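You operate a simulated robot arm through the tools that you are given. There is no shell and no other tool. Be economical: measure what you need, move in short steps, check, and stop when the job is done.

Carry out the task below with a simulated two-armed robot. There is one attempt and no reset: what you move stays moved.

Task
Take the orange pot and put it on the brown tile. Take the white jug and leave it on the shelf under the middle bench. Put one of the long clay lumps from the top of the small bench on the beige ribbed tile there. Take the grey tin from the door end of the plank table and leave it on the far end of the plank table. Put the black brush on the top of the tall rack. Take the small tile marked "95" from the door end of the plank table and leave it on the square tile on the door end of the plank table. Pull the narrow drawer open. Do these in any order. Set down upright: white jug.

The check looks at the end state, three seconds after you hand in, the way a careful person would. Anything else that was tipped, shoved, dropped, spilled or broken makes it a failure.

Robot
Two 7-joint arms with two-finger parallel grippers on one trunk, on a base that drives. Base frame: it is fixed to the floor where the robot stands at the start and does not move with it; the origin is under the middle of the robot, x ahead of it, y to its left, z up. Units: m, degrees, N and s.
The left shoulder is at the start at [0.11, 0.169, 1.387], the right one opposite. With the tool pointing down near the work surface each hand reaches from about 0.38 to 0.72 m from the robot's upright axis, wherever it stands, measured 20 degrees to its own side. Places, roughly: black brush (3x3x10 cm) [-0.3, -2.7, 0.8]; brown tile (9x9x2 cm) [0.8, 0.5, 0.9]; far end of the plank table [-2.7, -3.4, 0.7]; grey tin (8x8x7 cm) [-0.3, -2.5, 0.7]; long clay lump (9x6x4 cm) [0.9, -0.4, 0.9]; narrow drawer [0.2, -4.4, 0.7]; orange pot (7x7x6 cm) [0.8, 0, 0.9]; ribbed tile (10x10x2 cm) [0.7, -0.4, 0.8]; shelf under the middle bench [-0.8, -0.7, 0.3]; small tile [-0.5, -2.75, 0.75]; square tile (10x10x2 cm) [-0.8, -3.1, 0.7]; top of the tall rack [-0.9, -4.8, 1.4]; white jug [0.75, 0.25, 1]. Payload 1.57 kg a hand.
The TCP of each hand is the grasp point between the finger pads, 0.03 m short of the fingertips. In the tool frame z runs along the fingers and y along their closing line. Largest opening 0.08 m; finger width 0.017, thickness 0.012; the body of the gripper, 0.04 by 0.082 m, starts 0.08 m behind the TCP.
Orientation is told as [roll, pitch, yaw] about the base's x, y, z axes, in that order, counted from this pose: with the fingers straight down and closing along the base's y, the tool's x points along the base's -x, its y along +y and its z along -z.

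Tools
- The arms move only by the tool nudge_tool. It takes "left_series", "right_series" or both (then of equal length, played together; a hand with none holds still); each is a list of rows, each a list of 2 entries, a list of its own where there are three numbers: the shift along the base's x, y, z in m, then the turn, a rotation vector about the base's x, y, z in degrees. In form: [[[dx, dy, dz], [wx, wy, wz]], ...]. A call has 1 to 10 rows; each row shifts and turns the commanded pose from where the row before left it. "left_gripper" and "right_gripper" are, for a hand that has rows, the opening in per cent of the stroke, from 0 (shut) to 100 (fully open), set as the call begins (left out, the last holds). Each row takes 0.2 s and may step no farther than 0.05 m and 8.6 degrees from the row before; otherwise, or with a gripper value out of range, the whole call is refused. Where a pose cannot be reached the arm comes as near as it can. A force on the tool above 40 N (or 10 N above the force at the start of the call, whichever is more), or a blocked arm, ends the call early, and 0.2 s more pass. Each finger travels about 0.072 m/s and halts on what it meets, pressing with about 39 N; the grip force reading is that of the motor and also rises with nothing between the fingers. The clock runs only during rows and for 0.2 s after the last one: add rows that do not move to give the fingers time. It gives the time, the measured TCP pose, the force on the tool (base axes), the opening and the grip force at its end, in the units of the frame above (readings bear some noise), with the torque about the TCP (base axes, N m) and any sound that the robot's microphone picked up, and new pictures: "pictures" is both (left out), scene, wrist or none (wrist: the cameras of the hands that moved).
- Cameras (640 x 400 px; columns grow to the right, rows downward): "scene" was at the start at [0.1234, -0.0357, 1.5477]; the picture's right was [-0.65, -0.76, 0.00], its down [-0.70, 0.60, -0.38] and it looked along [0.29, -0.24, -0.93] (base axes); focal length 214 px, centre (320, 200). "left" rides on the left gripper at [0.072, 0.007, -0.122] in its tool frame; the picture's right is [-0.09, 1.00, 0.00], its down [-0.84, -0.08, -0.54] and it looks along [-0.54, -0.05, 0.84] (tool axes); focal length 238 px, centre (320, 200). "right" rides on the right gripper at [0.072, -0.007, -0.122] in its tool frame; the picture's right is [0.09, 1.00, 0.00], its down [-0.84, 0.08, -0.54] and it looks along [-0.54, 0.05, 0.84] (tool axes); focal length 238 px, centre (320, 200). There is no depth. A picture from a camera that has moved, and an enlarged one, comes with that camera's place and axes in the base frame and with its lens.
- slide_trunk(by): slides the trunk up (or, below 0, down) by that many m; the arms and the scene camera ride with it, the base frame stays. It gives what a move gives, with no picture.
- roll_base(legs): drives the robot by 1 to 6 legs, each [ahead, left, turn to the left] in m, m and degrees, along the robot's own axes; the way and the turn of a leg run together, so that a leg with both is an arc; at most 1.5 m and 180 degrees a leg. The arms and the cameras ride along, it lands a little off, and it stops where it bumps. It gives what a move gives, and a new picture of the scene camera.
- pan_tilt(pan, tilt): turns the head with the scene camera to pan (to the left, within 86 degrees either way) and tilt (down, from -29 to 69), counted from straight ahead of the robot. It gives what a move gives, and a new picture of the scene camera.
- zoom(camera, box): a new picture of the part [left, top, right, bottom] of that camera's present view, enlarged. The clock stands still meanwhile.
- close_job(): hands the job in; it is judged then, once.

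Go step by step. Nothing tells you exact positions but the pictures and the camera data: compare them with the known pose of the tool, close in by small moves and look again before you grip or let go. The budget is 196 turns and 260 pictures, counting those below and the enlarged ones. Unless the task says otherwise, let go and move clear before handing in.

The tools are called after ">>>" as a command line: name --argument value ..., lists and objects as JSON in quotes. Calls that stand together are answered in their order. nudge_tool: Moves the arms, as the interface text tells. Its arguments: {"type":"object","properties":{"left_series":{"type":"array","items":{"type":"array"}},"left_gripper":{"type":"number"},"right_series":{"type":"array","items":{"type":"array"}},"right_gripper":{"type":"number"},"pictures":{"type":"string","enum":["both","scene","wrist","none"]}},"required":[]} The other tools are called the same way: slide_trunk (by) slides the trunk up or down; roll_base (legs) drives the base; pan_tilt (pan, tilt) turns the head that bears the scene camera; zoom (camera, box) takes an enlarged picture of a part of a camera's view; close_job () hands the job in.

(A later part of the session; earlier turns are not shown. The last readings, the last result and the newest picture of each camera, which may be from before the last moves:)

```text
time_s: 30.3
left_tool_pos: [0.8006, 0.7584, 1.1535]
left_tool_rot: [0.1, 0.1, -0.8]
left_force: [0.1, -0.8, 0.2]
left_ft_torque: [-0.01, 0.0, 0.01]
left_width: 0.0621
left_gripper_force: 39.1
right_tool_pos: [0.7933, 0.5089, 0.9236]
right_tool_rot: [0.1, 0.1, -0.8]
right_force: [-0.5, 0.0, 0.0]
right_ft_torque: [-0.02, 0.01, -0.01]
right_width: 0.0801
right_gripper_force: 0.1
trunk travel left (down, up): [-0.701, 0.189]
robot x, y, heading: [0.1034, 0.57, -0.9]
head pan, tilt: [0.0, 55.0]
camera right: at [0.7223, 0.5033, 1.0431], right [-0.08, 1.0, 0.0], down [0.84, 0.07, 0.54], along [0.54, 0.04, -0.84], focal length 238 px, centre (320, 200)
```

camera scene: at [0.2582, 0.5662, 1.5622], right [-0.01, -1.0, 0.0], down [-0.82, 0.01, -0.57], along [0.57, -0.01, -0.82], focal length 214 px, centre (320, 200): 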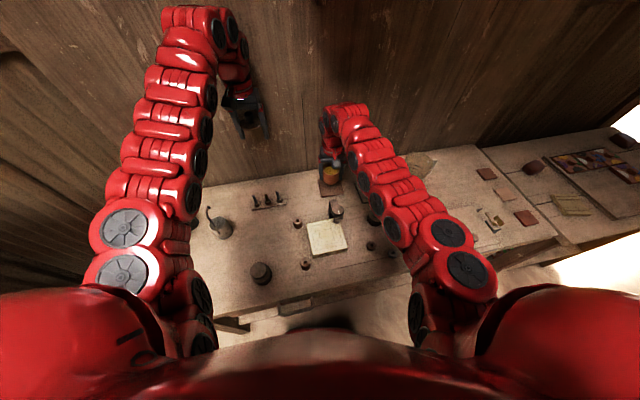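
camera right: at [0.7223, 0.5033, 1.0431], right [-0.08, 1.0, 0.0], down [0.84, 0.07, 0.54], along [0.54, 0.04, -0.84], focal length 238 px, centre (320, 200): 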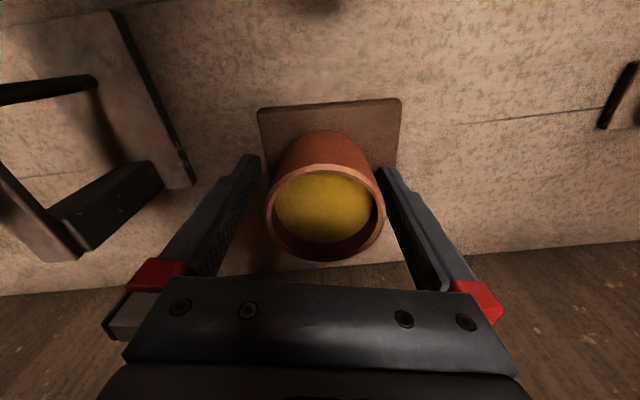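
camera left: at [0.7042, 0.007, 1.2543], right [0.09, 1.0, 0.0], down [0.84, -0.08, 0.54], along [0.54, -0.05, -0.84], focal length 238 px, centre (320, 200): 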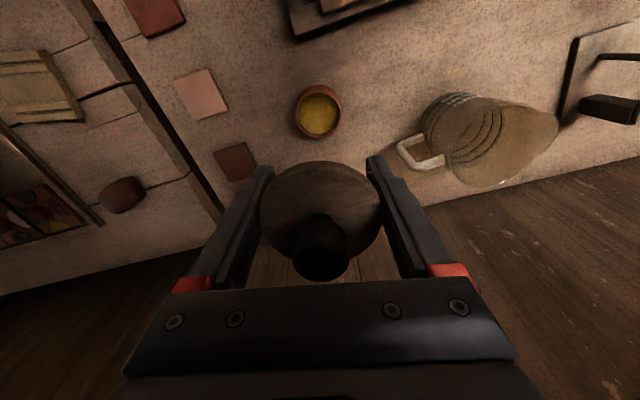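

Pot stands on the tile at about (0.793, 0.509), rim z ≈ 0.94. I raise the right hand clear and roll right so the left hand with the lid can come over it.

>>> nudge_tool --right_series '[[[0, 0, 0.03], [0, 0, 0]], [[0, 0, 0.05], [0, 0, 0]], [[0, 0, 0.05], [0, 0, 0]], [[0, 0, 0.05], [0, 0, 0]], [[0, 0, 0.02], [0, 0, 0]], [[-0.02, -0.05, 0], [0, 0, 0]], [[-0.02, -0.05, 0], [0, 0, 0]], [[-0.02, -0.05, 0], [0, 0, 0]], [[0, 0, 0], [0, 0, 0]]]' --pictures "none"

>>> roll_base --legs '[[0, -0.2, 0.8]]'

>>> zoom --camera "left" --box '[0, 0, 640, 400]'

```text
refused: row 6 steps farther than a row can; nothing moved
```

```text
time_s: 31.4
left_tool_pos: [0.7976, 0.6741, 1.1538]
left_tool_rot: [0.2, 0.2, -0.3]
left_force: [-0.5, -0.5, -0.7]
left_ft_torque: [0.11, 0.02, -0.02]
left_width: 0.0624
left_gripper_force: 38.9
right_tool_pos: [0.7917, 0.4424, 0.924]
right_tool_rot: [1.5, -0.3, 1.2]
right_force: [3.4, 18.7, 1.6]
right_ft_torque: [-0.71, 0.1, 0.34]
right_width: 0.0659
right_gripper_force: 0.0
trunk travel left (down, up): [-0.701, 0.189]
robot x, y, heading: [0.1015, 0.4763, -0.4]
head pan, tilt: [0.0, 55.0]
stopped in leg 1: the force on the tool passed its limit at 68 N (the readings are from after the stop); the commanded pose is now the measured one
camera scene: at [0.2563, 0.4764, 1.5624], right [-0.01, -1.0, 0.0], down [-0.82, 0.01, -0.57], along [0.57, 0.0, -0.82], focal length 214 px, centre (320, 200)
```

scene: 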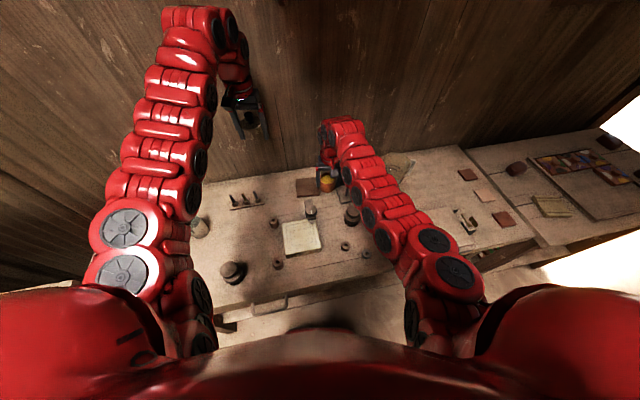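

```text
1.00 times, centred on (320, 200) of left (not enlarged: the box is as wide or as high as the picture)
camera zoom: at [0.7252, 0.6813, 1.2757], right [0.1, 1.0, 0.0], down [0.84, -0.08, 0.54], along [0.54, -0.05, -0.84], focal length 238 px, centre (320, 200)
```

zoom: 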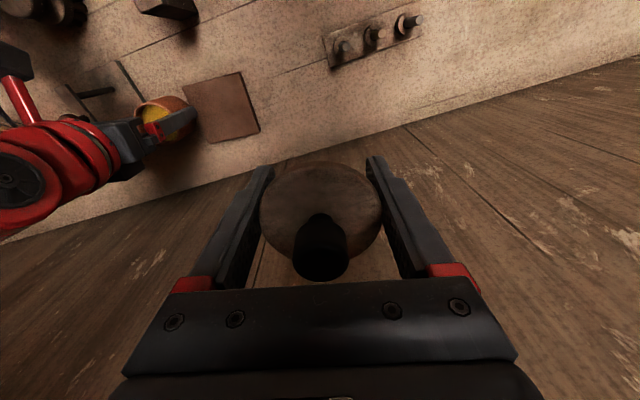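

My lifting row was refused as too long, and the base roll I had sent along with it then dragged the right hand into the pot. I should have waited for the lift. I check what moved before doing anything else.

>>> zoom --camera "right" --box '[0, 0, 640, 400]'

>>> zoom --camera "scene" --box '[280, 150, 400, 240]'

>>> zoom --camera "left" --box '[0, 0, 280, 180]'

```text
1.00 times, centred on (320, 200) of right (not enlarged: the box is as wide or as high as the picture)
camera zoom: at [0.7199, 0.431, 1.0453], right [-0.11, 0.99, 0.03], down [0.83, 0.08, 0.55], along [0.54, 0.08, -0.84], focal length 238 px, centre (320, 200)
```

zoom: 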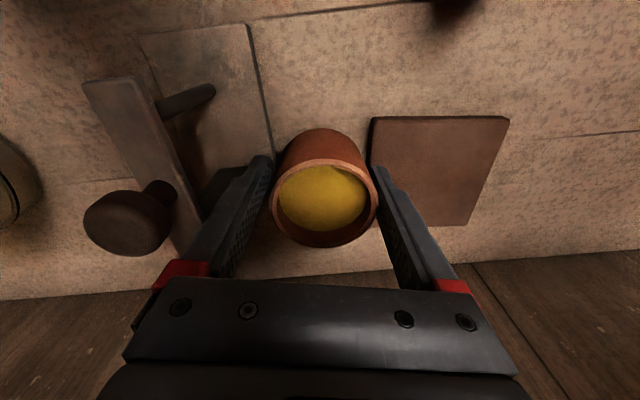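

```text
4.44 times, centred on (340, 195) of scene
camera zoom: at [0.2563, 0.4764, 1.5624], right [-0.01, -1.0, 0.0], down [-0.82, 0.01, -0.57], along [0.57, 0.0, -0.82], focal length 953 px, centre (231, 222)
```

zoom: 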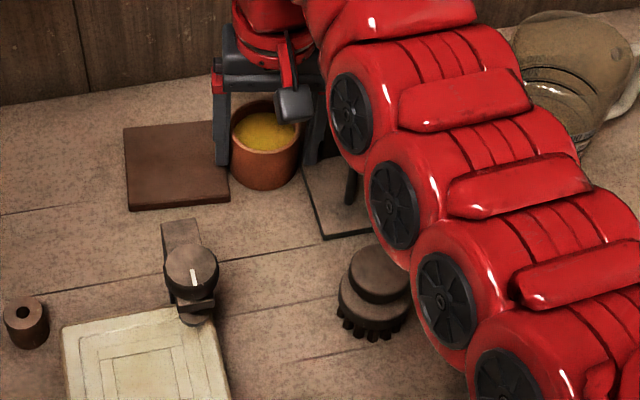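

```text
2.22 times, centred on (140, 90) of left
camera zoom: at [0.7252, 0.6813, 1.2757], right [0.1, 1.0, 0.0], down [0.84, -0.08, 0.54], along [0.54, -0.05, -0.84], focal length 530 px, centre (720, 444)
```

zoom: 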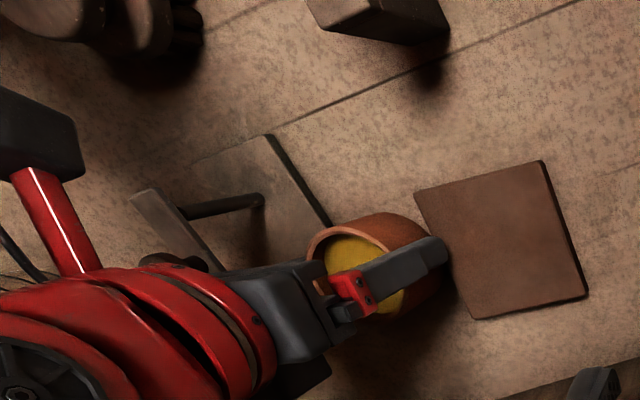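

Pot is still upright and unspilled, just pushed off the tile between it and the clamp; the clamp and bench items measure unmoved. I grip the pot where it stands, and wait for each result from here on.

>>> nudge_tool --right_series '[[[0, 0, 0], [0, 0, 0]], [[0, 0, 0], [0, 0, 0]], [[0, 0, 0], [0, 0, 0]]]' --right_gripper 0 --pictures "wrist"

```text
time_s: 32.2
left_tool_pos: [0.7974, 0.6803, 1.1529]
left_tool_rot: [-0.1, -0.1, -0.3]
left_force: [-0.5, -0.1, 0.2]
left_ft_torque: [0.01, -0.01, 0.01]
left_width: 0.0621
left_gripper_force: 39.4
right_tool_pos: [0.7898, 0.4439, 0.9242]
right_tool_rot: [1.0, -0.2, 1.0]
right_force: [-2.4, 17.3, 4.5]
right_ft_torque: [0.27, 0.01, 0.14]
right_width: 0.0593
right_gripper_force: 38.7
trunk travel left (down, up): [-0.701, 0.189]
robot x, y, heading: [0.1037, 0.4775, -0.3]
head pan, tilt: [0.0, 55.0]
camera right: at [0.7196, 0.4333, 1.045], right [-0.11, 0.99, 0.02], down [0.83, 0.08, 0.55], along [0.54, 0.07, -0.84], focal length 238 px, centre (320, 200)
```

right: 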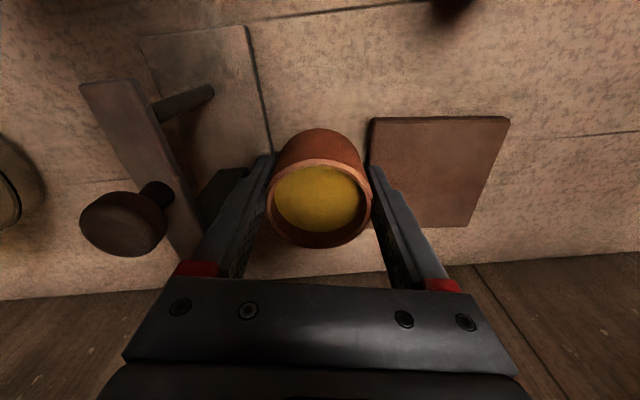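

Gripped. I lift straight up slightly, easing the sideways push, and level the hand.

>>> nudge_tool --right_series '[[[0, 0.002, 0.015], [0, 0, 0]], [[0, 0.002, 0.02], [0, 0, 0]], [[0, 0, 0.02], [-0.5, 0, 0]], [[0, 0, 0.02], [-0.5, 0, -0.5]], [[0, 0, 0.0], [0, 0, -0.5]], [[0, 0, 0], [0, 0, 0]]]' --pictures "both"

```text
time_s: 33.6
left_tool_pos: [0.7994, 0.6785, 1.1537]
left_tool_rot: [0.0, 0.1, -0.3]
left_force: [-0.2, -0.4, 0.3]
left_ft_torque: [0.02, 0.03, 0.02]
left_width: 0.0623
left_gripper_force: 39.0
right_tool_pos: [0.7918, 0.4421, 0.9981]
right_tool_rot: [0.0, 0.0, -0.3]
right_force: [0.5, 0.1, -6.0]
right_ft_torque: [-0.01, -0.02, 0.0]
right_width: 0.0591
right_gripper_force: 38.8
trunk travel left (down, up): [-0.701, 0.189]
robot x, y, heading: [0.1058, 0.4814, -0.2]
head pan, tilt: [0.0, 55.0]
camera scene: at [0.2577, 0.4802, 1.5621], right [-0.01, -1.0, 0.0], down [-0.82, 0.0, -0.57], along [0.57, 0.0, -0.82], focal length 214 px, centre (320, 200)
camera right: at [0.7212, 0.4369, 1.119], right [-0.09, 1.0, 0.0], down [0.84, 0.07, 0.54], along [0.54, 0.05, -0.84], focal length 238 px, centre (320, 200)
```

scene: 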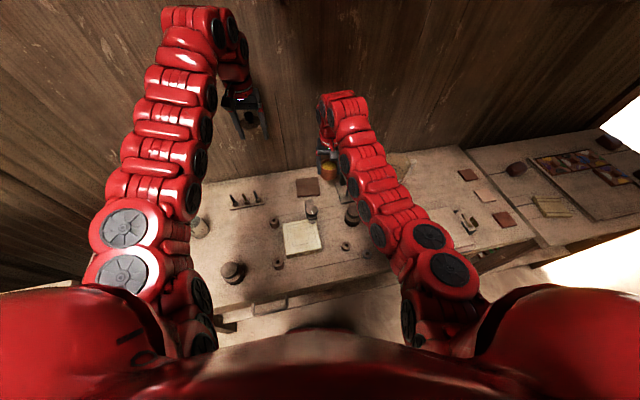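
right: 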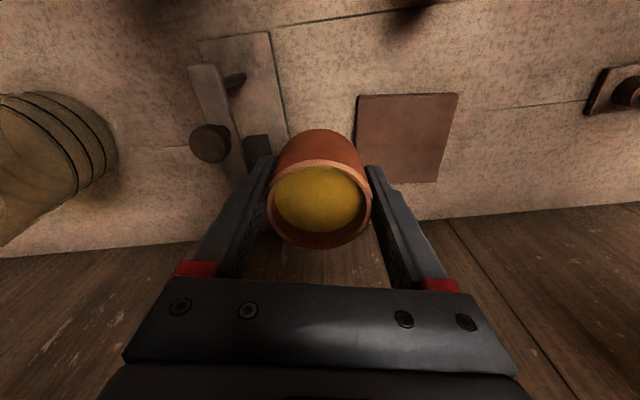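

Pot is held and level. The tile now measures near (0.796, 0.522). I move back over it.

>>> nudge_tool --right_series '[[[0.001, 0.03, 0], [0, 0, 0]], [[0.002, 0.03, 0], [0, 0, 0]], [[0.002, 0.018, -0.01], [0, 0, 0]], [[0, 0, -0.02], [0, 0, 0]], [[0, 0, 0], [0, 0, 0]]]' --pictures "wrist"

>>> zoom --camera "scene" --box '[270, 140, 360, 210]'

>>> zoom --camera "left" --box '[0, 0, 280, 180]'

```text
time_s: 34.8
left_tool_pos: [0.798, 0.6779, 1.1536]
left_tool_rot: [0.0, 0.1, -0.4]
left_force: [-0.1, -0.4, -0.2]
left_ft_torque: [0.0, 0.01, 0.0]
left_width: 0.0622
left_gripper_force: 39.2
right_tool_pos: [0.7957, 0.5228, 0.9677]
right_tool_rot: [0.0, -0.1, -0.1]
right_force: [0.1, -0.5, -5.5]
right_ft_torque: [-0.03, 0.04, 0.01]
right_width: 0.0594
right_gripper_force: 38.8
trunk travel left (down, up): [-0.701, 0.189]
robot x, y, heading: [0.1033, 0.4792, -0.2]
head pan, tilt: [0.0, 55.0]
camera right: at [0.7244, 0.5158, 1.0888], right [-0.09, 1.0, 0.0], down [0.84, 0.08, 0.54], along [0.54, 0.05, -0.84], focal length 238 px, centre (320, 200)
```

right: 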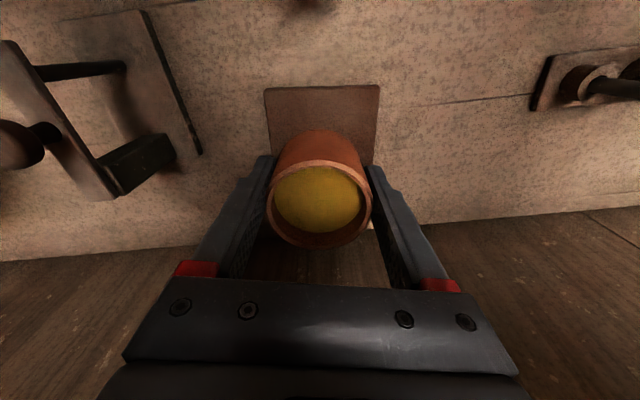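

```text
5.71 times, centred on (315, 175) of scene
camera zoom: at [0.2573, 0.4804, 1.5622], right [-0.01, -1.0, 0.0], down [-0.82, 0.0, -0.57], along [0.57, 0.0, -0.82], focal length 1226 px, centre (349, 343)
```

zoom: 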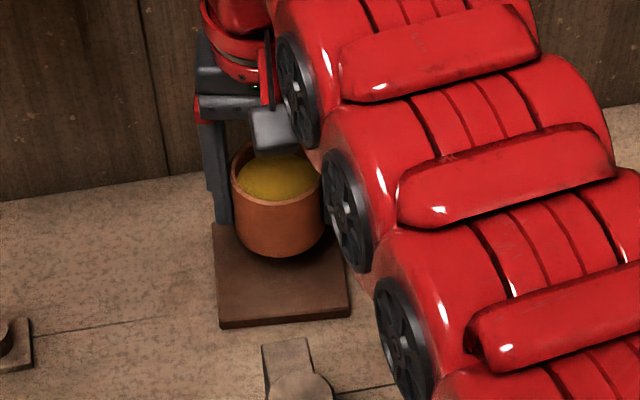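

```text
2.22 times, centred on (140, 90) of left
camera zoom: at [0.7263, 0.6846, 1.2748], right [0.1, 1.0, 0.0], down [0.84, -0.08, 0.54], along [0.54, -0.05, -0.84], focal length 530 px, centre (720, 444)
```

zoom: 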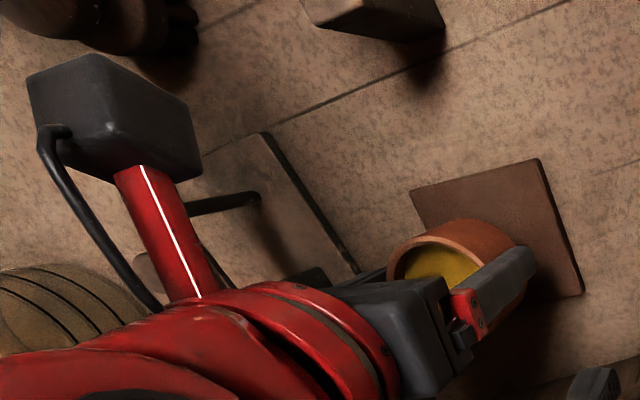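

Well centred now. I lower toward the expected contact at TCP ≈ 0.936.

>>> nudge_tool --right_series '[[[0, 0, -0.012], [0, 0, 0]], [[0, 0, -0.012], [0, 0, 0]], [[0, 0, -0.005], [0, 0, 0]], [[0, 0, 0], [0, 0, 0]]]' --pictures "none"

>>> nudge_tool --right_series '[[[0, 0, -0.0025], [0, 0, 0]], [[0, 0, 0], [0, 0, 0]]]' --pictures "none"

```text
time_s: 35.8
left_tool_pos: [0.7985, 0.6781, 1.1533]
left_tool_rot: [-0.1, 0.1, -0.3]
left_force: [-0.4, -0.4, 0.1]
left_ft_torque: [-0.02, 0.0, 0.0]
left_width: 0.0622
left_gripper_force: 38.5
right_tool_pos: [0.789, 0.5199, 0.9399]
right_tool_rot: [0.0, -0.1, -0.3]
right_force: [0.6, -0.7, -6.4]
right_ft_torque: [-0.02, 0.01, 0.01]
right_width: 0.0591
right_gripper_force: 38.8
right hand out of reach, approached as far as the arm can: row 2
trunk travel left (down, up): [-0.701, 0.189]
robot x, y, heading: [0.1069, 0.4766, -0.6]
head pan, tilt: [0.0, 55.0]
```

```text
time_s: 36.4
left_tool_pos: [0.7983, 0.6779, 1.1534]
left_tool_rot: [0.0, 0.1, -0.4]
left_force: [-0.4, -0.3, -0.1]
left_ft_torque: [-0.01, 0.03, 0.05]
left_width: 0.0621
left_gripper_force: 38.9
right_tool_pos: [0.7903, 0.5195, 0.9374]
right_tool_rot: [0.0, -0.2, -0.2]
right_force: [-0.5, -0.6, -5.5]
right_ft_torque: [0.02, 0.02, -0.01]
right_width: 0.0589
right_gripper_force: 38.7
trunk travel left (down, up): [-0.701, 0.189]
robot x, y, heading: [0.1019, 0.4787, -0.4]
head pan, tilt: [0.0, 55.0]
```

>>> nudge_tool --right_series '[[[0, 0, -0.002], [0, 0, 0]], [[0, 0, 0], [0, 0, 0]]]' --pictures "none"

>>> nudge_tool --right_series '[[[0, 0, -0.002], [0, 0, 0]], [[0, 0, 0], [0, 0, 0]]]' --pictures "none"

```text
time_s: 37.0
left_tool_pos: [0.7994, 0.6783, 1.1541]
left_tool_rot: [0.0, 0.0, -0.3]
left_force: [0.3, 0.6, -0.3]
left_ft_torque: [-0.04, 0.02, 0.01]
left_width: 0.0623
left_gripper_force: 38.8
right_tool_pos: [0.7888, 0.5209, 0.9359]
right_tool_rot: [0.0, -0.1, -0.1]
right_force: [1.6, 1.2, -0.9]
right_ft_torque: [-0.02, -0.17, 0.01]
right_width: 0.059
right_gripper_force: 38.1
trunk travel left (down, up): [-0.701, 0.189]
robot x, y, heading: [0.1069, 0.4788, -0.3]
head pan, tilt: [0.0, 55.0]
```

```text
time_s: 37.6
left_tool_pos: [0.7975, 0.678, 1.1537]
left_tool_rot: [0.1, 0.1, -0.2]
left_force: [0.8, 0.5, -0.9]
left_ft_torque: [0.02, -0.01, 0.03]
left_width: 0.062
left_gripper_force: 38.5
right_tool_pos: [0.7899, 0.5203, 0.9368]
right_tool_rot: [0.0, -0.4, -0.2]
right_force: [8.5, -0.2, 15.2]
right_ft_torque: [-0.14, -0.36, 0.0]
right_width: 0.0592
right_gripper_force: 39.3
trunk travel left (down, up): [-0.701, 0.189]
robot x, y, heading: [0.1029, 0.4735, -0.1]
head pan, tilt: [0.0, 55.0]
```

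Pot rests on the tile. I relieve the pressure slightly and open.

>>> nudge_tool --right_series '[[[0, 0, 0.002], [0, 0, 0]], [[0, 0, 0], [0, 0, 0]]]' --pictures "none"

>>> nudge_tool --right_series '[[[0, 0, 0], [0, 0, 0]], [[0, 0, 0], [0, 0, 0]], [[0, 0, 0], [0, 0, 0]]]' --right_gripper 100 --pictures "none"

>>> nudge_tool --right_series '[[[0, 0, 0.02], [0, 0, 0]], [[0, 0, 0.04], [0, 0, 0]], [[0, 0, 0.04], [0, 0, 0]], [[0, 0, 0.04], [0, 0, 0]], [[0, 0, 0.04], [0, 0, 0]], [[0, 0, 0], [0, 0, 0]]]' --pictures "wrist"

```text
time_s: 38.2
left_tool_pos: [0.7979, 0.6776, 1.1537]
left_tool_rot: [-0.1, 0.1, -0.4]
left_force: [0.2, -0.4, -0.4]
left_ft_torque: [-0.01, -0.02, 0.01]
left_width: 0.0623
left_gripper_force: 39.2
right_tool_pos: [0.7872, 0.52, 0.9359]
right_tool_rot: [0.0, -0.1, -0.1]
right_force: [4.6, 1.1, 9.1]
right_ft_torque: [0.06, -0.6, 0.05]
right_width: 0.059
right_gripper_force: 38.8
trunk travel left (down, up): [-0.701, 0.189]
robot x, y, heading: [0.1038, 0.4805, -0.3]
head pan, tilt: [0.0, 55.0]
```

```text
time_s: 39.0
left_tool_pos: [0.7983, 0.6777, 1.154]
left_tool_rot: [-0.1, -0.1, -0.3]
left_force: [0.5, 0.4, -0.3]
left_ft_torque: [-0.03, 0.01, 0.01]
left_width: 0.0622
left_gripper_force: 39.5
right_tool_pos: [0.7893, 0.5195, 0.9366]
right_tool_rot: [0.0, -0.1, -0.2]
right_force: [-0.3, -0.7, 0.1]
right_ft_torque: [0.0, 0.02, -0.02]
right_width: 0.0802
right_gripper_force: 0.0
trunk travel left (down, up): [-0.701, 0.189]
robot x, y, heading: [0.1034, 0.4784, -0.4]
head pan, tilt: [0.0, 55.0]
```

```text
time_s: 40.4
left_tool_pos: [0.799, 0.6776, 1.1527]
left_tool_rot: [0.0, 0.1, -0.3]
left_force: [0.3, 0.2, -0.7]
left_ft_torque: [-0.03, 0.03, 0.01]
left_width: 0.0622
left_gripper_force: 38.8
right_tool_pos: [0.7861, 0.5211, 1.1174]
right_tool_rot: [0.0, 0.0, -0.3]
right_force: [0.4, -0.5, 0.3]
right_ft_torque: [0.0, 0.03, 0.01]
right_width: 0.08
right_gripper_force: 0.1
trunk travel left (down, up): [-0.701, 0.189]
robot x, y, heading: [0.1038, 0.4811, -0.5]
head pan, tilt: [0.0, 55.0]
camera right: at [0.7149, 0.5143, 1.2386], right [-0.09, 1.0, 0.0], down [0.84, 0.07, 0.54], along [0.54, 0.05, -0.84], focal length 238 px, centre (320, 200)
```

right: 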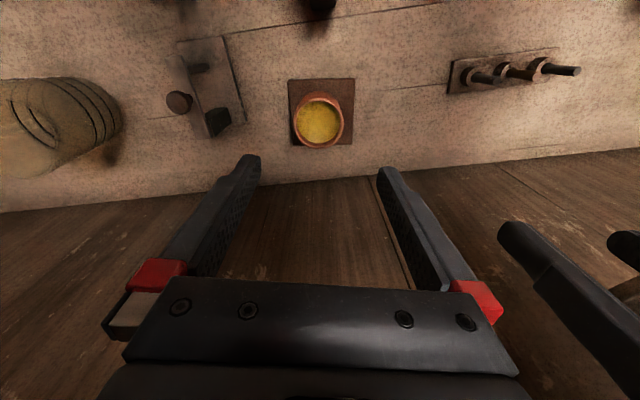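

Pot sits on the tile, centre about (0.789, 0.521). Now I move the right hand aside (steps under 5 cm), confirm, then shift the base.

>>> nudge_tool --right_series '[[[-0.01, -0.045, 0.01], [0, 0, 0]], [[-0.01, -0.045, 0.01], [0, 0, 0]], [[-0.01, -0.045, 0], [0, 0, 0]], [[-0.01, -0.045, 0], [0, 0, 0]], [[0, 0, 0], [0, 0, 0]]]' --pictures "none"

```text
time_s: 41.6
left_tool_pos: [0.7991, 0.6792, 1.1534]
left_tool_rot: [-0.2, 0.1, -0.3]
left_force: [0.9, 0.8, -0.3]
left_ft_torque: [-0.03, 0.01, 0.0]
left_width: 0.0621
left_gripper_force: 39.5
right_tool_pos: [0.7517, 0.3422, 1.1328]
right_tool_rot: [0.0, -0.2, -0.2]
right_force: [-0.1, -0.5, -0.3]
right_ft_torque: [-0.04, 0.01, 0.0]
right_width: 0.08
right_gripper_force: 0.1
right hand out of reach, approached as far as the arm can: row 4
trunk travel left (down, up): [-0.701, 0.189]
robot x, y, heading: [0.1064, 0.4785, -0.3]
head pan, tilt: [0.0, 55.0]
```

>>> roll_base --legs '[[0.025, -0.1, 0.3]]'

```text
time_s: 42.8
left_tool_pos: [0.8222, 0.5799, 1.1535]
left_tool_rot: [0.0, 0.0, -0.1]
left_force: [0.3, -0.8, -1.4]
left_ft_torque: [-0.01, 0.0, 0.01]
left_width: 0.0624
left_gripper_force: 39.4
right_tool_pos: [0.7764, 0.2422, 1.1325]
right_tool_rot: [0.1, -0.2, 0.0]
right_force: [0.3, 0.1, -0.2]
right_ft_torque: [-0.01, 0.0, 0.0]
right_width: 0.0799
right_gripper_force: 0.2
trunk travel left (down, up): [-0.701, 0.189]
robot x, y, heading: [0.1317, 0.3801, 0.1]
head pan, tilt: [0.0, 55.0]
camera scene: at [0.281, 0.3802, 1.5623], right [0.0, -1.0, 0.0], down [-0.82, 0.0, -0.57], along [0.57, 0.0, -0.82], focal length 214 px, centre (320, 200)
```

scene: 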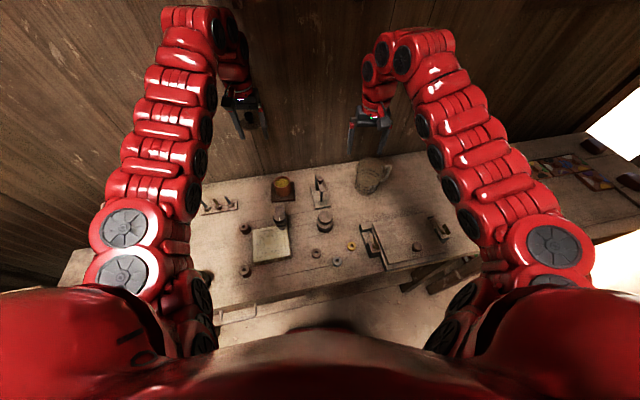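

I bring the lid over the pot at about 6 cm above the rim and look.

>>> nudge_tool --left_series '[[[-0.015, -0.02, -0.02], [0, 0, 0]], [[-0.016, -0.02, -0.03], [0, 0, 0]], [[0, -0.019, -0.03], [0, 0, 0]], [[0, 0, -0.04], [0, 0, 0]], [[0, 0, 0], [0, 0, 0]]]' --pictures "wrist"

>>> zoom --camera "scene" --box '[240, 120, 340, 210]'

>>> zoom --camera "right" --box '[400, 0, 640, 200]'

```text
time_s: 44.0
left_tool_pos: [0.792, 0.5233, 1.0375]
left_tool_rot: [0.0, 0.0, -0.1]
left_force: [0.4, -0.2, -0.8]
left_ft_torque: [0.03, -0.03, -0.02]
left_width: 0.0621
left_gripper_force: 38.6
right_tool_pos: [0.7765, 0.2429, 1.1334]
right_tool_rot: [0.0, -0.2, 0.0]
right_force: [0.2, -0.2, 0.2]
right_ft_torque: [0.0, -0.04, 0.02]
right_width: 0.0799
right_gripper_force: 0.1
trunk travel left (down, up): [-0.701, 0.189]
robot x, y, heading: [0.1322, 0.3824, -0.0]
head pan, tilt: [0.0, 55.0]
camera left: at [0.7193, 0.5288, 1.1578], right [0.09, 1.0, 0.0], down [0.84, -0.08, 0.54], along [0.54, -0.05, -0.84], focal length 238 px, centre (320, 200)
```

left: 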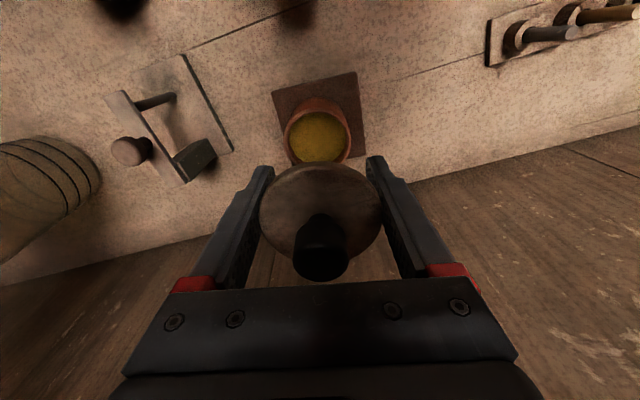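

```text
4.44 times, centred on (290, 165) of scene
camera zoom: at [0.2808, 0.3791, 1.5623], right [0.0, -1.0, 0.0], down [-0.82, 0.0, -0.57], along [0.57, 0.0, -0.82], focal length 953 px, centre (453, 356)
```

zoom: 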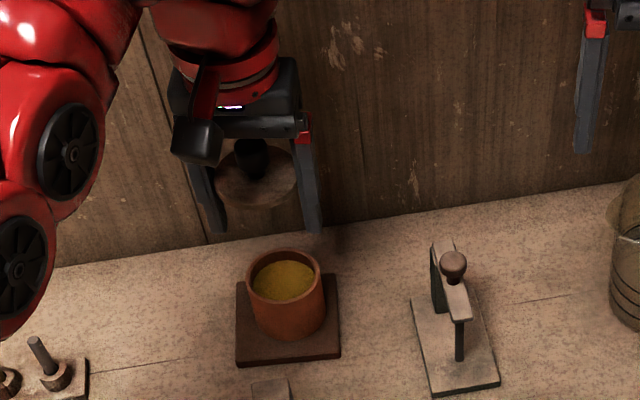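

```text
2.00 times, centred on (520, 100) of right
camera zoom: at [0.7049, 0.2349, 1.254], right [-0.09, 1.0, 0.0], down [0.83, 0.08, 0.55], along [0.54, 0.05, -0.84], focal length 477 px, centre (-80, 400)
```

zoom: 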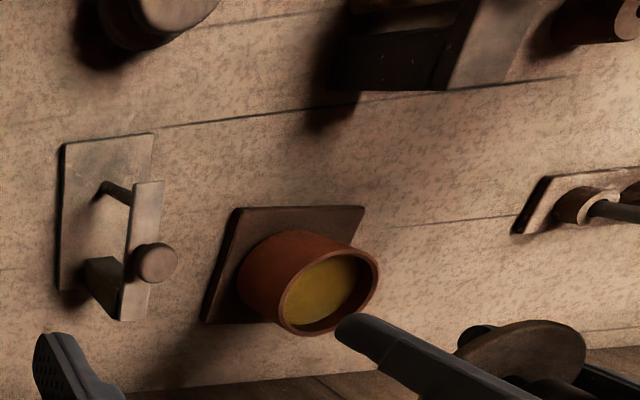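

Lid needs about 4 mm toward -y. I descend to just above the rim and check from the scene camera.

>>> nudge_tool --left_series '[[[0, -0.004, -0.03], [0, 0, 0]], [[0, 0, -0.03], [0, 0, 0]], [[0, 0, -0.025], [0, 0, 0]], [[0, 0, -0.01], [0, 0, 0]], [[0, 0, 0], [0, 0, 0]]]' --pictures "wrist"

>>> zoom --camera "scene" --box '[250, 140, 320, 200]'

>>> zoom --camera "right" --box '[460, 50, 640, 200]'

```text
time_s: 45.2
left_tool_pos: [0.7901, 0.5177, 0.939]
left_tool_rot: [-0.1, 0.0, -0.1]
left_force: [0.1, 0.6, 0.1]
left_ft_torque: [-0.01, 0.02, -0.02]
left_width: 0.062
left_gripper_force: 39.4
right_tool_pos: [0.7765, 0.2425, 1.1325]
right_tool_rot: [0.2, -0.2, 0.1]
right_force: [-0.7, -0.5, 0.7]
right_ft_torque: [0.0, -0.02, -0.02]
right_width: 0.0798
right_gripper_force: 0.0
trunk travel left (down, up): [-0.701, 0.189]
robot x, y, heading: [0.1268, 0.3782, -0.1]
head pan, tilt: [0.0, 55.0]
camera left: at [0.7177, 0.5241, 1.0603], right [0.09, 1.0, 0.0], down [0.84, -0.08, 0.54], along [0.54, -0.05, -0.84], focal length 238 px, centre (320, 200)
```

left: 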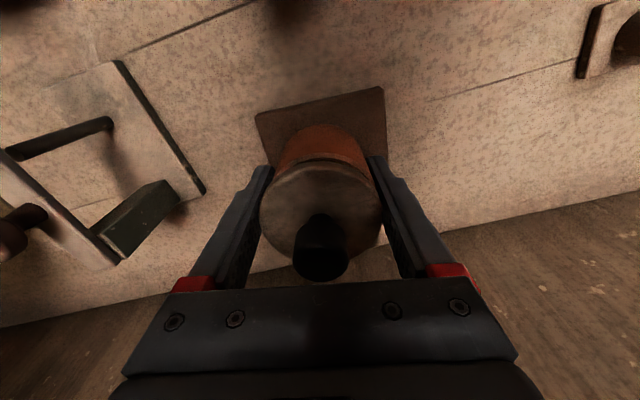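

```text
6.67 times, centred on (285, 170) of scene
camera zoom: at [0.2811, 0.3799, 1.5623], right [0.0, -1.0, 0.0], down [-0.82, 0.0, -0.57], along [0.57, 0.0, -0.82], focal length 1430 px, centre (553, 400)
```

zoom: 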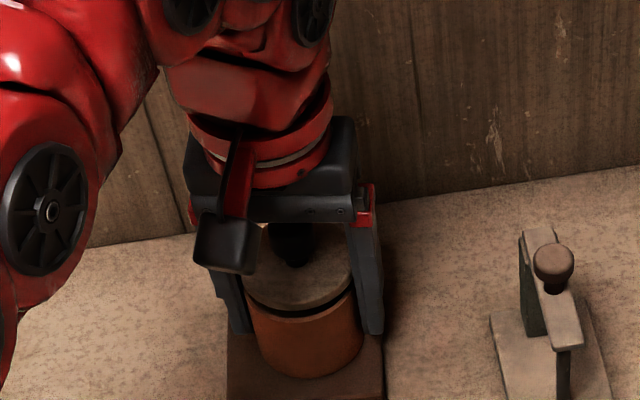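

```text
2.67 times, centred on (550, 125) of right
camera zoom: at [0.7051, 0.2356, 1.254], right [-0.09, 1.0, 0.0], down [0.83, 0.08, 0.55], along [0.54, 0.05, -0.84], focal length 636 px, centre (-293, 400)
```

zoom: 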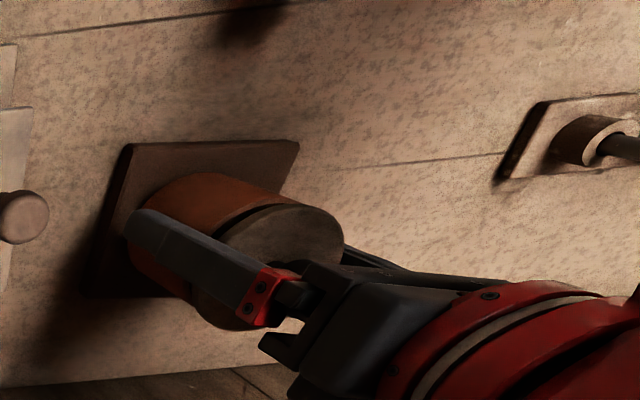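

Alignment looks good in both views. I lower the lid gently to contact.

>>> nudge_tool --left_series '[[[0.001, 0, -0.004], [0, 0, 0]], [[0, 0, -0.003], [0, 0, 0]], [[0, 0, -0.002], [0, 0, 0]], [[0, 0, 0], [0, 0, 0]]]' --pictures "none"

>>> nudge_tool --left_series '[[[0, 0, -0.002], [0, 0, 0]], [[0, 0, 0], [0, 0, 0]]]' --pictures "wrist"

>>> zoom --camera "scene" --box '[250, 140, 320, 200]'

```text
time_s: 46.2
left_tool_pos: [0.7925, 0.5159, 0.9296]
left_tool_rot: [0.0, 0.0, -0.1]
left_force: [-0.1, 1.4, 0.5]
left_ft_torque: [0.06, 0.03, -0.03]
left_width: 0.0624
left_gripper_force: 39.2
right_tool_pos: [0.7752, 0.2423, 1.1333]
right_tool_rot: [0.0, -0.2, 0.0]
right_force: [0.1, 0.8, 0.0]
right_ft_torque: [0.01, 0.01, 0.0]
right_width: 0.0797
right_gripper_force: 0.1
trunk travel left (down, up): [-0.701, 0.189]
robot x, y, heading: [0.1296, 0.3794, 0.0]
head pan, tilt: [0.0, 55.0]
```

```text
time_s: 46.8
left_tool_pos: [0.7924, 0.517, 0.9295]
left_tool_rot: [0.0, -0.3, 0.0]
left_force: [5.3, 1.6, 17.5]
left_ft_torque: [0.33, -0.07, -0.08]
left_width: 0.0622
left_gripper_force: 39.2
right_tool_pos: [0.7749, 0.2423, 1.1348]
right_tool_rot: [0.2, -0.4, 0.0]
right_force: [-0.2, -0.1, -0.1]
right_ft_torque: [-0.01, -0.03, 0.01]
right_width: 0.0798
right_gripper_force: 0.1
trunk travel left (down, up): [-0.701, 0.189]
robot x, y, heading: [0.1301, 0.3755, -0.2]
head pan, tilt: [0.0, 55.0]
camera left: at [0.7192, 0.5231, 1.0509], right [0.09, 1.0, 0.0], down [0.83, -0.08, 0.55], along [0.54, -0.05, -0.84], focal length 238 px, centre (320, 200)
```

left: 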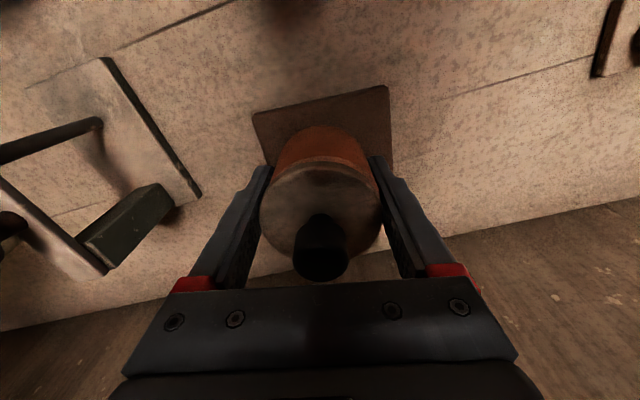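

```text
6.67 times, centred on (285, 170) of scene
camera zoom: at [0.2797, 0.3795, 1.5627], right [0.0, -1.0, 0.0], down [-0.82, 0.0, -0.57], along [0.57, 0.0, -0.82], focal length 1430 px, centre (553, 400)
```

zoom: 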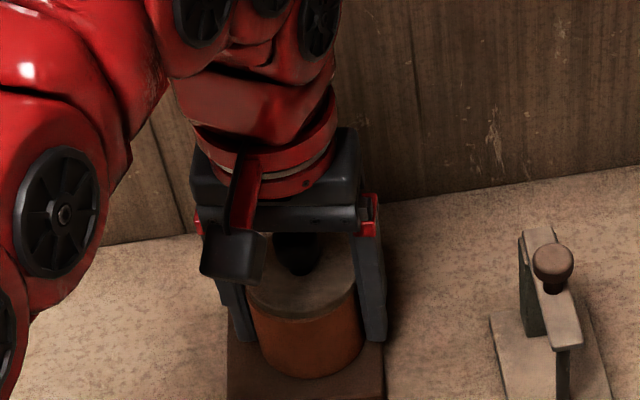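

Contact slightly earlier than expected but aligned. I release and see how the lid sits.

>>> nudge_tool --left_series '[[[0, 0, 0.002], [0, 0, 0]], [[0, 0, 0], [0, 0, 0]]]' --pictures "none"

>>> nudge_tool --left_series '[[[0, 0, 0], [0, 0, 0]], [[0, 0, 0], [0, 0, 0]], [[0, 0, 0], [0, 0, 0]]]' --left_gripper 100 --pictures "wrist"

>>> zoom --camera "scene" --box '[250, 140, 320, 200]'

```text
time_s: 47.4
left_tool_pos: [0.7912, 0.5162, 0.9302]
left_tool_rot: [0.0, 0.1, 0.0]
left_force: [3.7, 3.2, 7.4]
left_ft_torque: [0.19, -0.1, -0.03]
left_width: 0.0621
left_gripper_force: 39.1
right_tool_pos: [0.7763, 0.2428, 1.1331]
right_tool_rot: [0.0, -0.3, 0.2]
right_force: [0.1, 0.1, 0.9]
right_ft_torque: [-0.02, 0.01, -0.04]
right_width: 0.08
right_gripper_force: 0.1
trunk travel left (down, up): [-0.701, 0.189]
robot x, y, heading: [0.1268, 0.3802, -0.2]
head pan, tilt: [0.0, 55.0]
```

```text
time_s: 48.2
left_tool_pos: [0.7904, 0.5169, 0.9306]
left_tool_rot: [0.0, 0.0, -0.1]
left_force: [-0.2, -0.2, 0.2]
left_ft_torque: [0.01, 0.0, 0.04]
left_width: 0.08
left_gripper_force: 0.1
right_tool_pos: [0.7751, 0.2418, 1.1337]
right_tool_rot: [0.1, -0.2, 0.0]
right_force: [0.6, -0.3, -0.2]
right_ft_torque: [0.02, 0.01, -0.01]
right_width: 0.0799
right_gripper_force: 0.0
trunk travel left (down, up): [-0.701, 0.189]
robot x, y, heading: [0.1292, 0.3801, -0.3]
head pan, tilt: [0.0, 55.0]
camera left: at [0.7192, 0.5223, 1.0514], right [0.09, 1.0, 0.0], down [0.84, -0.08, 0.54], along [0.54, -0.05, -0.84], focal length 238 px, centre (320, 200)
```

left: 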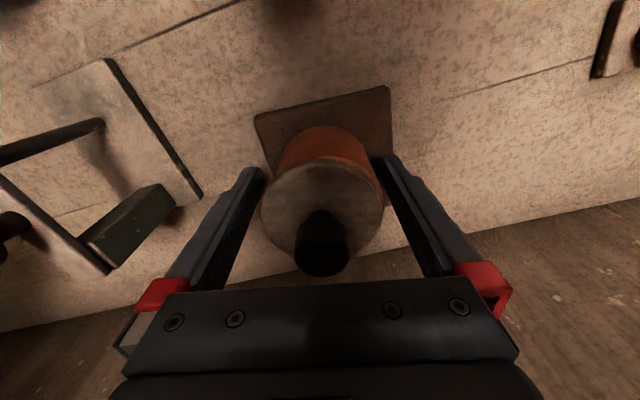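

```text
6.67 times, centred on (285, 170) of scene
camera zoom: at [0.2809, 0.3794, 1.5623], right [0.0, -1.0, 0.0], down [-0.82, 0.0, -0.57], along [0.57, 0.0, -0.82], focal length 1430 px, centre (553, 400)
```

zoom: 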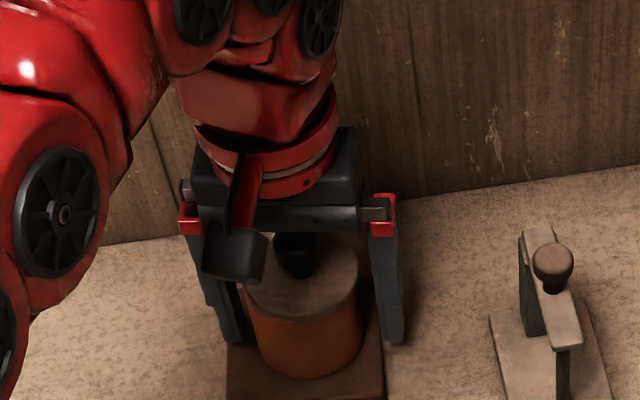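

The lid sits flush. I raise the left hand and inspect.

>>> nudge_tool --left_series '[[[0, 0.001, 0.03], [0, 0, 0]], [[0, 0, 0.04], [0, 0, 0]], [[0, 0, 0.04], [0, 0, 0]], [[0, 0, 0.04], [0, 0, 0]], [[0, 0, 0.04], [0, 0, 0]], [[0, 0, 0], [0, 0, 0]]]' --pictures "wrist"

>>> zoom --camera "scene" --box '[250, 140, 390, 240]'

```text
time_s: 49.6
left_tool_pos: [0.7898, 0.5163, 1.1201]
left_tool_rot: [0.0, -0.1, -0.1]
left_force: [-1.2, 0.3, -0.6]
left_ft_torque: [0.01, 0.01, -0.01]
left_width: 0.0799
left_gripper_force: 0.0
right_tool_pos: [0.7765, 0.2431, 1.133]
right_tool_rot: [0.0, -0.2, 0.0]
right_force: [0.7, -0.4, 0.6]
right_ft_torque: [-0.01, 0.01, 0.01]
right_width: 0.0799
right_gripper_force: 0.1
trunk travel left (down, up): [-0.701, 0.189]
robot x, y, heading: [0.1301, 0.3778, -0.3]
head pan, tilt: [0.0, 55.0]
camera left: at [0.7183, 0.5225, 1.2414], right [0.09, 1.0, 0.0], down [0.84, -0.08, 0.54], along [0.54, -0.05, -0.84], focal length 238 px, centre (320, 200)
```

left: 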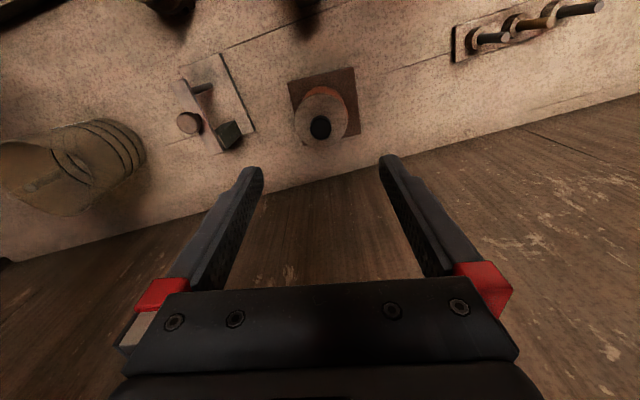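

```text
4.00 times, centred on (320, 190) of scene
camera zoom: at [0.2815, 0.3802, 1.5622], right [0.0, -1.0, 0.0], down [-0.82, 0.0, -0.57], along [0.57, 0.0, -0.82], focal length 858 px, centre (320, 240)
```

zoom: 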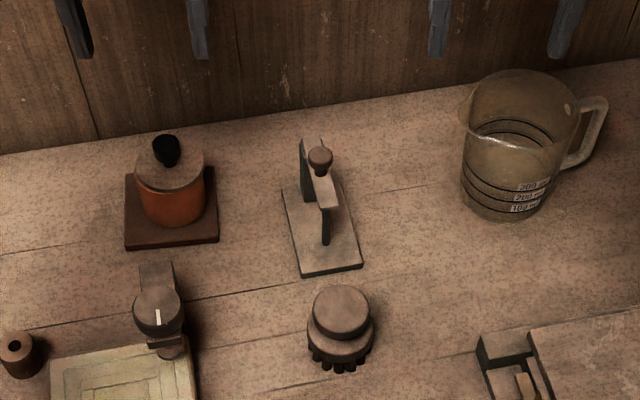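

Task one is done: lidded pot on the brown tile, other things in place. Next the clay lump: I roll right to the small bench.

>>> roll_base --legs '[[-0.02, -0.55, 0.3]]'

>>> zoom --camera "right" --box '[0, 0, 640, 400]'

```text
time_s: 52.8
left_tool_pos: [0.7696, -0.0308, 1.1203]
left_tool_rot: [-0.1, -0.1, 0.0]
left_force: [-1.1, 0.2, 0.0]
left_ft_torque: [0.0, 0.02, 0.0]
left_width: 0.0799
left_gripper_force: 0.0
right_tool_pos: [0.7556, -0.3035, 1.1324]
right_tool_rot: [0.1, -0.2, 0.1]
right_force: [0.5, 0.1, 0.6]
right_ft_torque: [-0.03, -0.03, -0.02]
right_width: 0.0801
right_gripper_force: 0.1
trunk travel left (down, up): [-0.701, 0.189]
robot x, y, heading: [0.1079, -0.1698, 0.1]
head pan, tilt: [0.0, 55.0]
camera scene: at [0.2602, -0.1667, 1.5623], right [0.0, -1.0, 0.0], down [-0.82, 0.0, -0.57], along [0.57, 0.0, -0.82], focal length 214 px, centre (320, 200)
```

scene: 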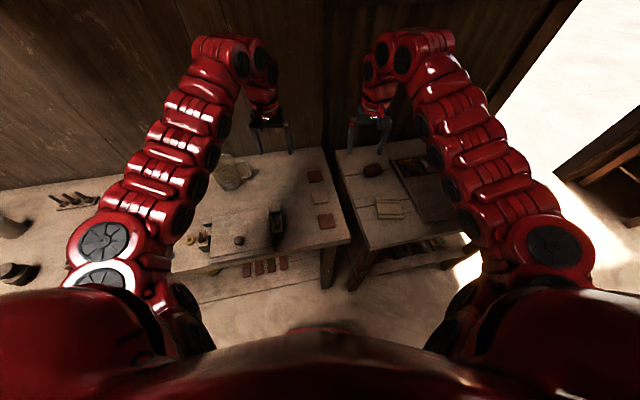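

```text
1.00 times, centred on (320, 200) of right (not enlarged: the box is as wide or as high as the picture)
camera zoom: at [0.6843, -0.3106, 1.2539], right [-0.09, 1.0, 0.0], down [0.83, 0.08, 0.55], along [0.54, 0.05, -0.84], focal length 238 px, centre (320, 200)
```

zoom: 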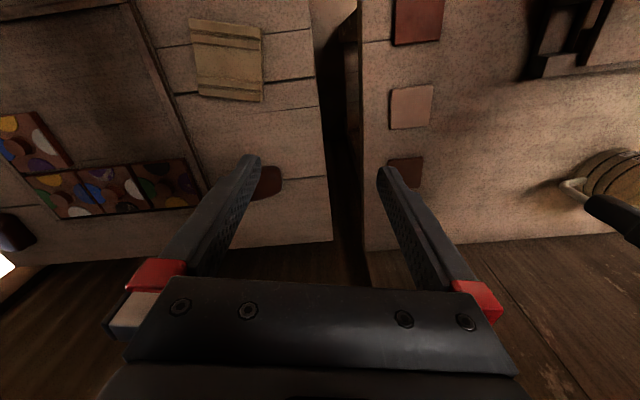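

One lump lies near (0.90, -0.39), ribbed tile near (0.71, -0.44). The lump is far back, so I creep forward 8 cm.

>>> roll_base --legs '[[0.08, -0.06, 0]]'

>>> nudge_tool --right_series '[[[-0.01, -0.01, 0], [0, 0, 0]], [[-0.01, -0.01, 0], [0, 0, 0]], [[0, 0, 0], [0, 0, 0]]]' --pictures "wrist"

```text
time_s: 53.9
left_tool_pos: [0.8502, -0.0892, 1.12]
left_tool_rot: [0.0, 0.0, 0.0]
left_force: [0.0, -0.7, 1.4]
left_ft_torque: [-0.03, 0.01, 0.02]
left_width: 0.0801
left_gripper_force: 0.1
right_tool_pos: [0.8362, -0.3634, 1.1334]
right_tool_rot: [0.1, -0.2, 0.1]
right_force: [-0.4, 0.1, 0.7]
right_ft_torque: [0.02, -0.03, -0.01]
right_width: 0.08
right_gripper_force: 0.1
trunk travel left (down, up): [-0.701, 0.189]
robot x, y, heading: [0.186, -0.2298, 0.2]
head pan, tilt: [0.0, 55.0]
camera scene: at [0.3399, -0.2263, 1.5623], right [0.0, -1.0, 0.0], down [-0.82, 0.0, -0.57], along [0.57, 0.0, -0.82], focal length 214 px, centre (320, 200)
```

scene: 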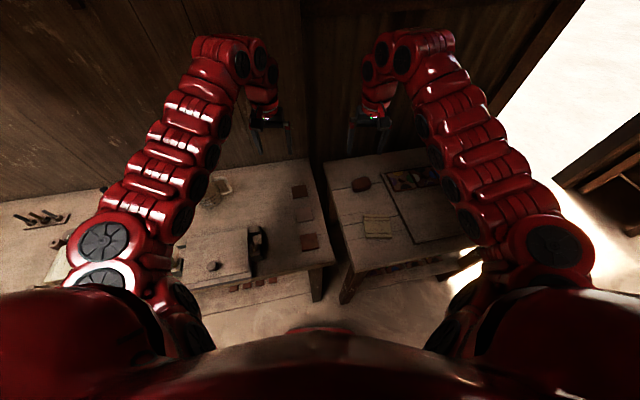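

```text
time_s: 54.7
left_tool_pos: [0.8503, -0.0889, 1.1209]
left_tool_rot: [0.0, 0.0, 0.0]
left_force: [-0.8, 0.1, 0.5]
left_ft_torque: [0.01, -0.01, -0.03]
left_width: 0.0801
left_gripper_force: 0.1
right_tool_pos: [0.8187, -0.3807, 1.1256]
right_tool_rot: [0.0, -0.3, 0.1]
right_force: [0.8, 0.5, 0.3]
right_ft_torque: [-0.04, 0.01, -0.04]
right_width: 0.0797
right_gripper_force: 0.0
right hand out of reach, approached as far as the arm can: row 1
trunk travel left (down, up): [-0.701, 0.189]
robot x, y, heading: [0.1873, -0.2273, -0.2]
head pan, tilt: [0.0, 55.0]
camera right: at [0.7473, -0.3882, 1.2462], right [-0.09, 1.0, 0.0], down [0.83, 0.08, 0.55], along [0.54, 0.05, -0.84], focal length 238 px, centre (320, 200)
```

right: 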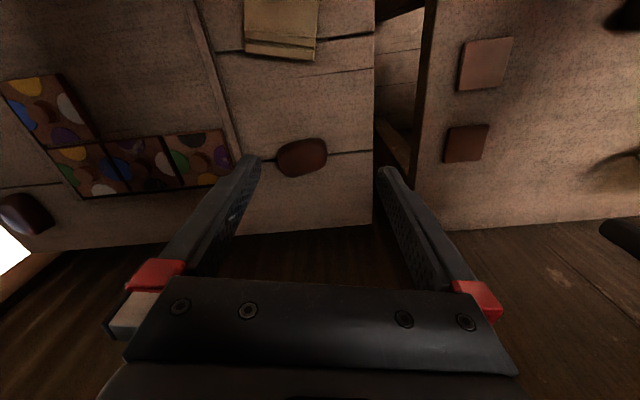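

>>> zoom --camera "right" --box '[180, 0, 400, 240]'

>>> zoom --camera "scene" --box '[310, 130, 480, 270]'

```text
1.67 times, centred on (290, 120) of right
camera zoom: at [0.7473, -0.3882, 1.2462], right [-0.09, 1.0, 0.0], down [0.83, 0.08, 0.55], along [0.54, 0.05, -0.84], focal length 397 px, centre (370, 333)
```

zoom: 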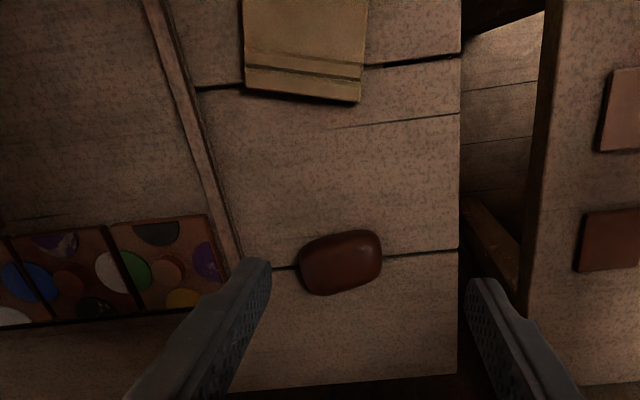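

```text
2.86 times, centred on (395, 200) of scene
camera zoom: at [0.3404, -0.2258, 1.5622], right [0.0, -1.0, 0.0], down [-0.82, 0.0, -0.57], along [0.57, 0.0, -0.82], focal length 613 px, centre (106, 200)
```

zoom: 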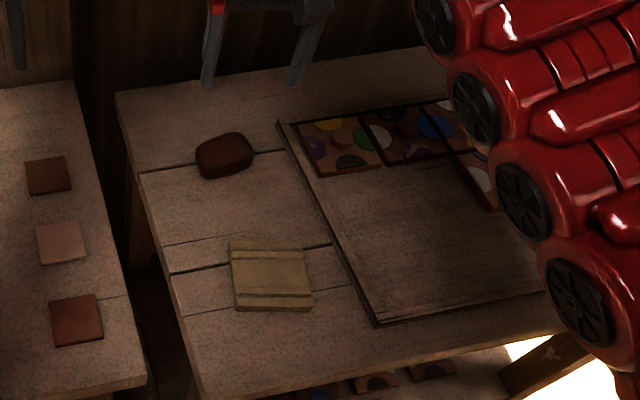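

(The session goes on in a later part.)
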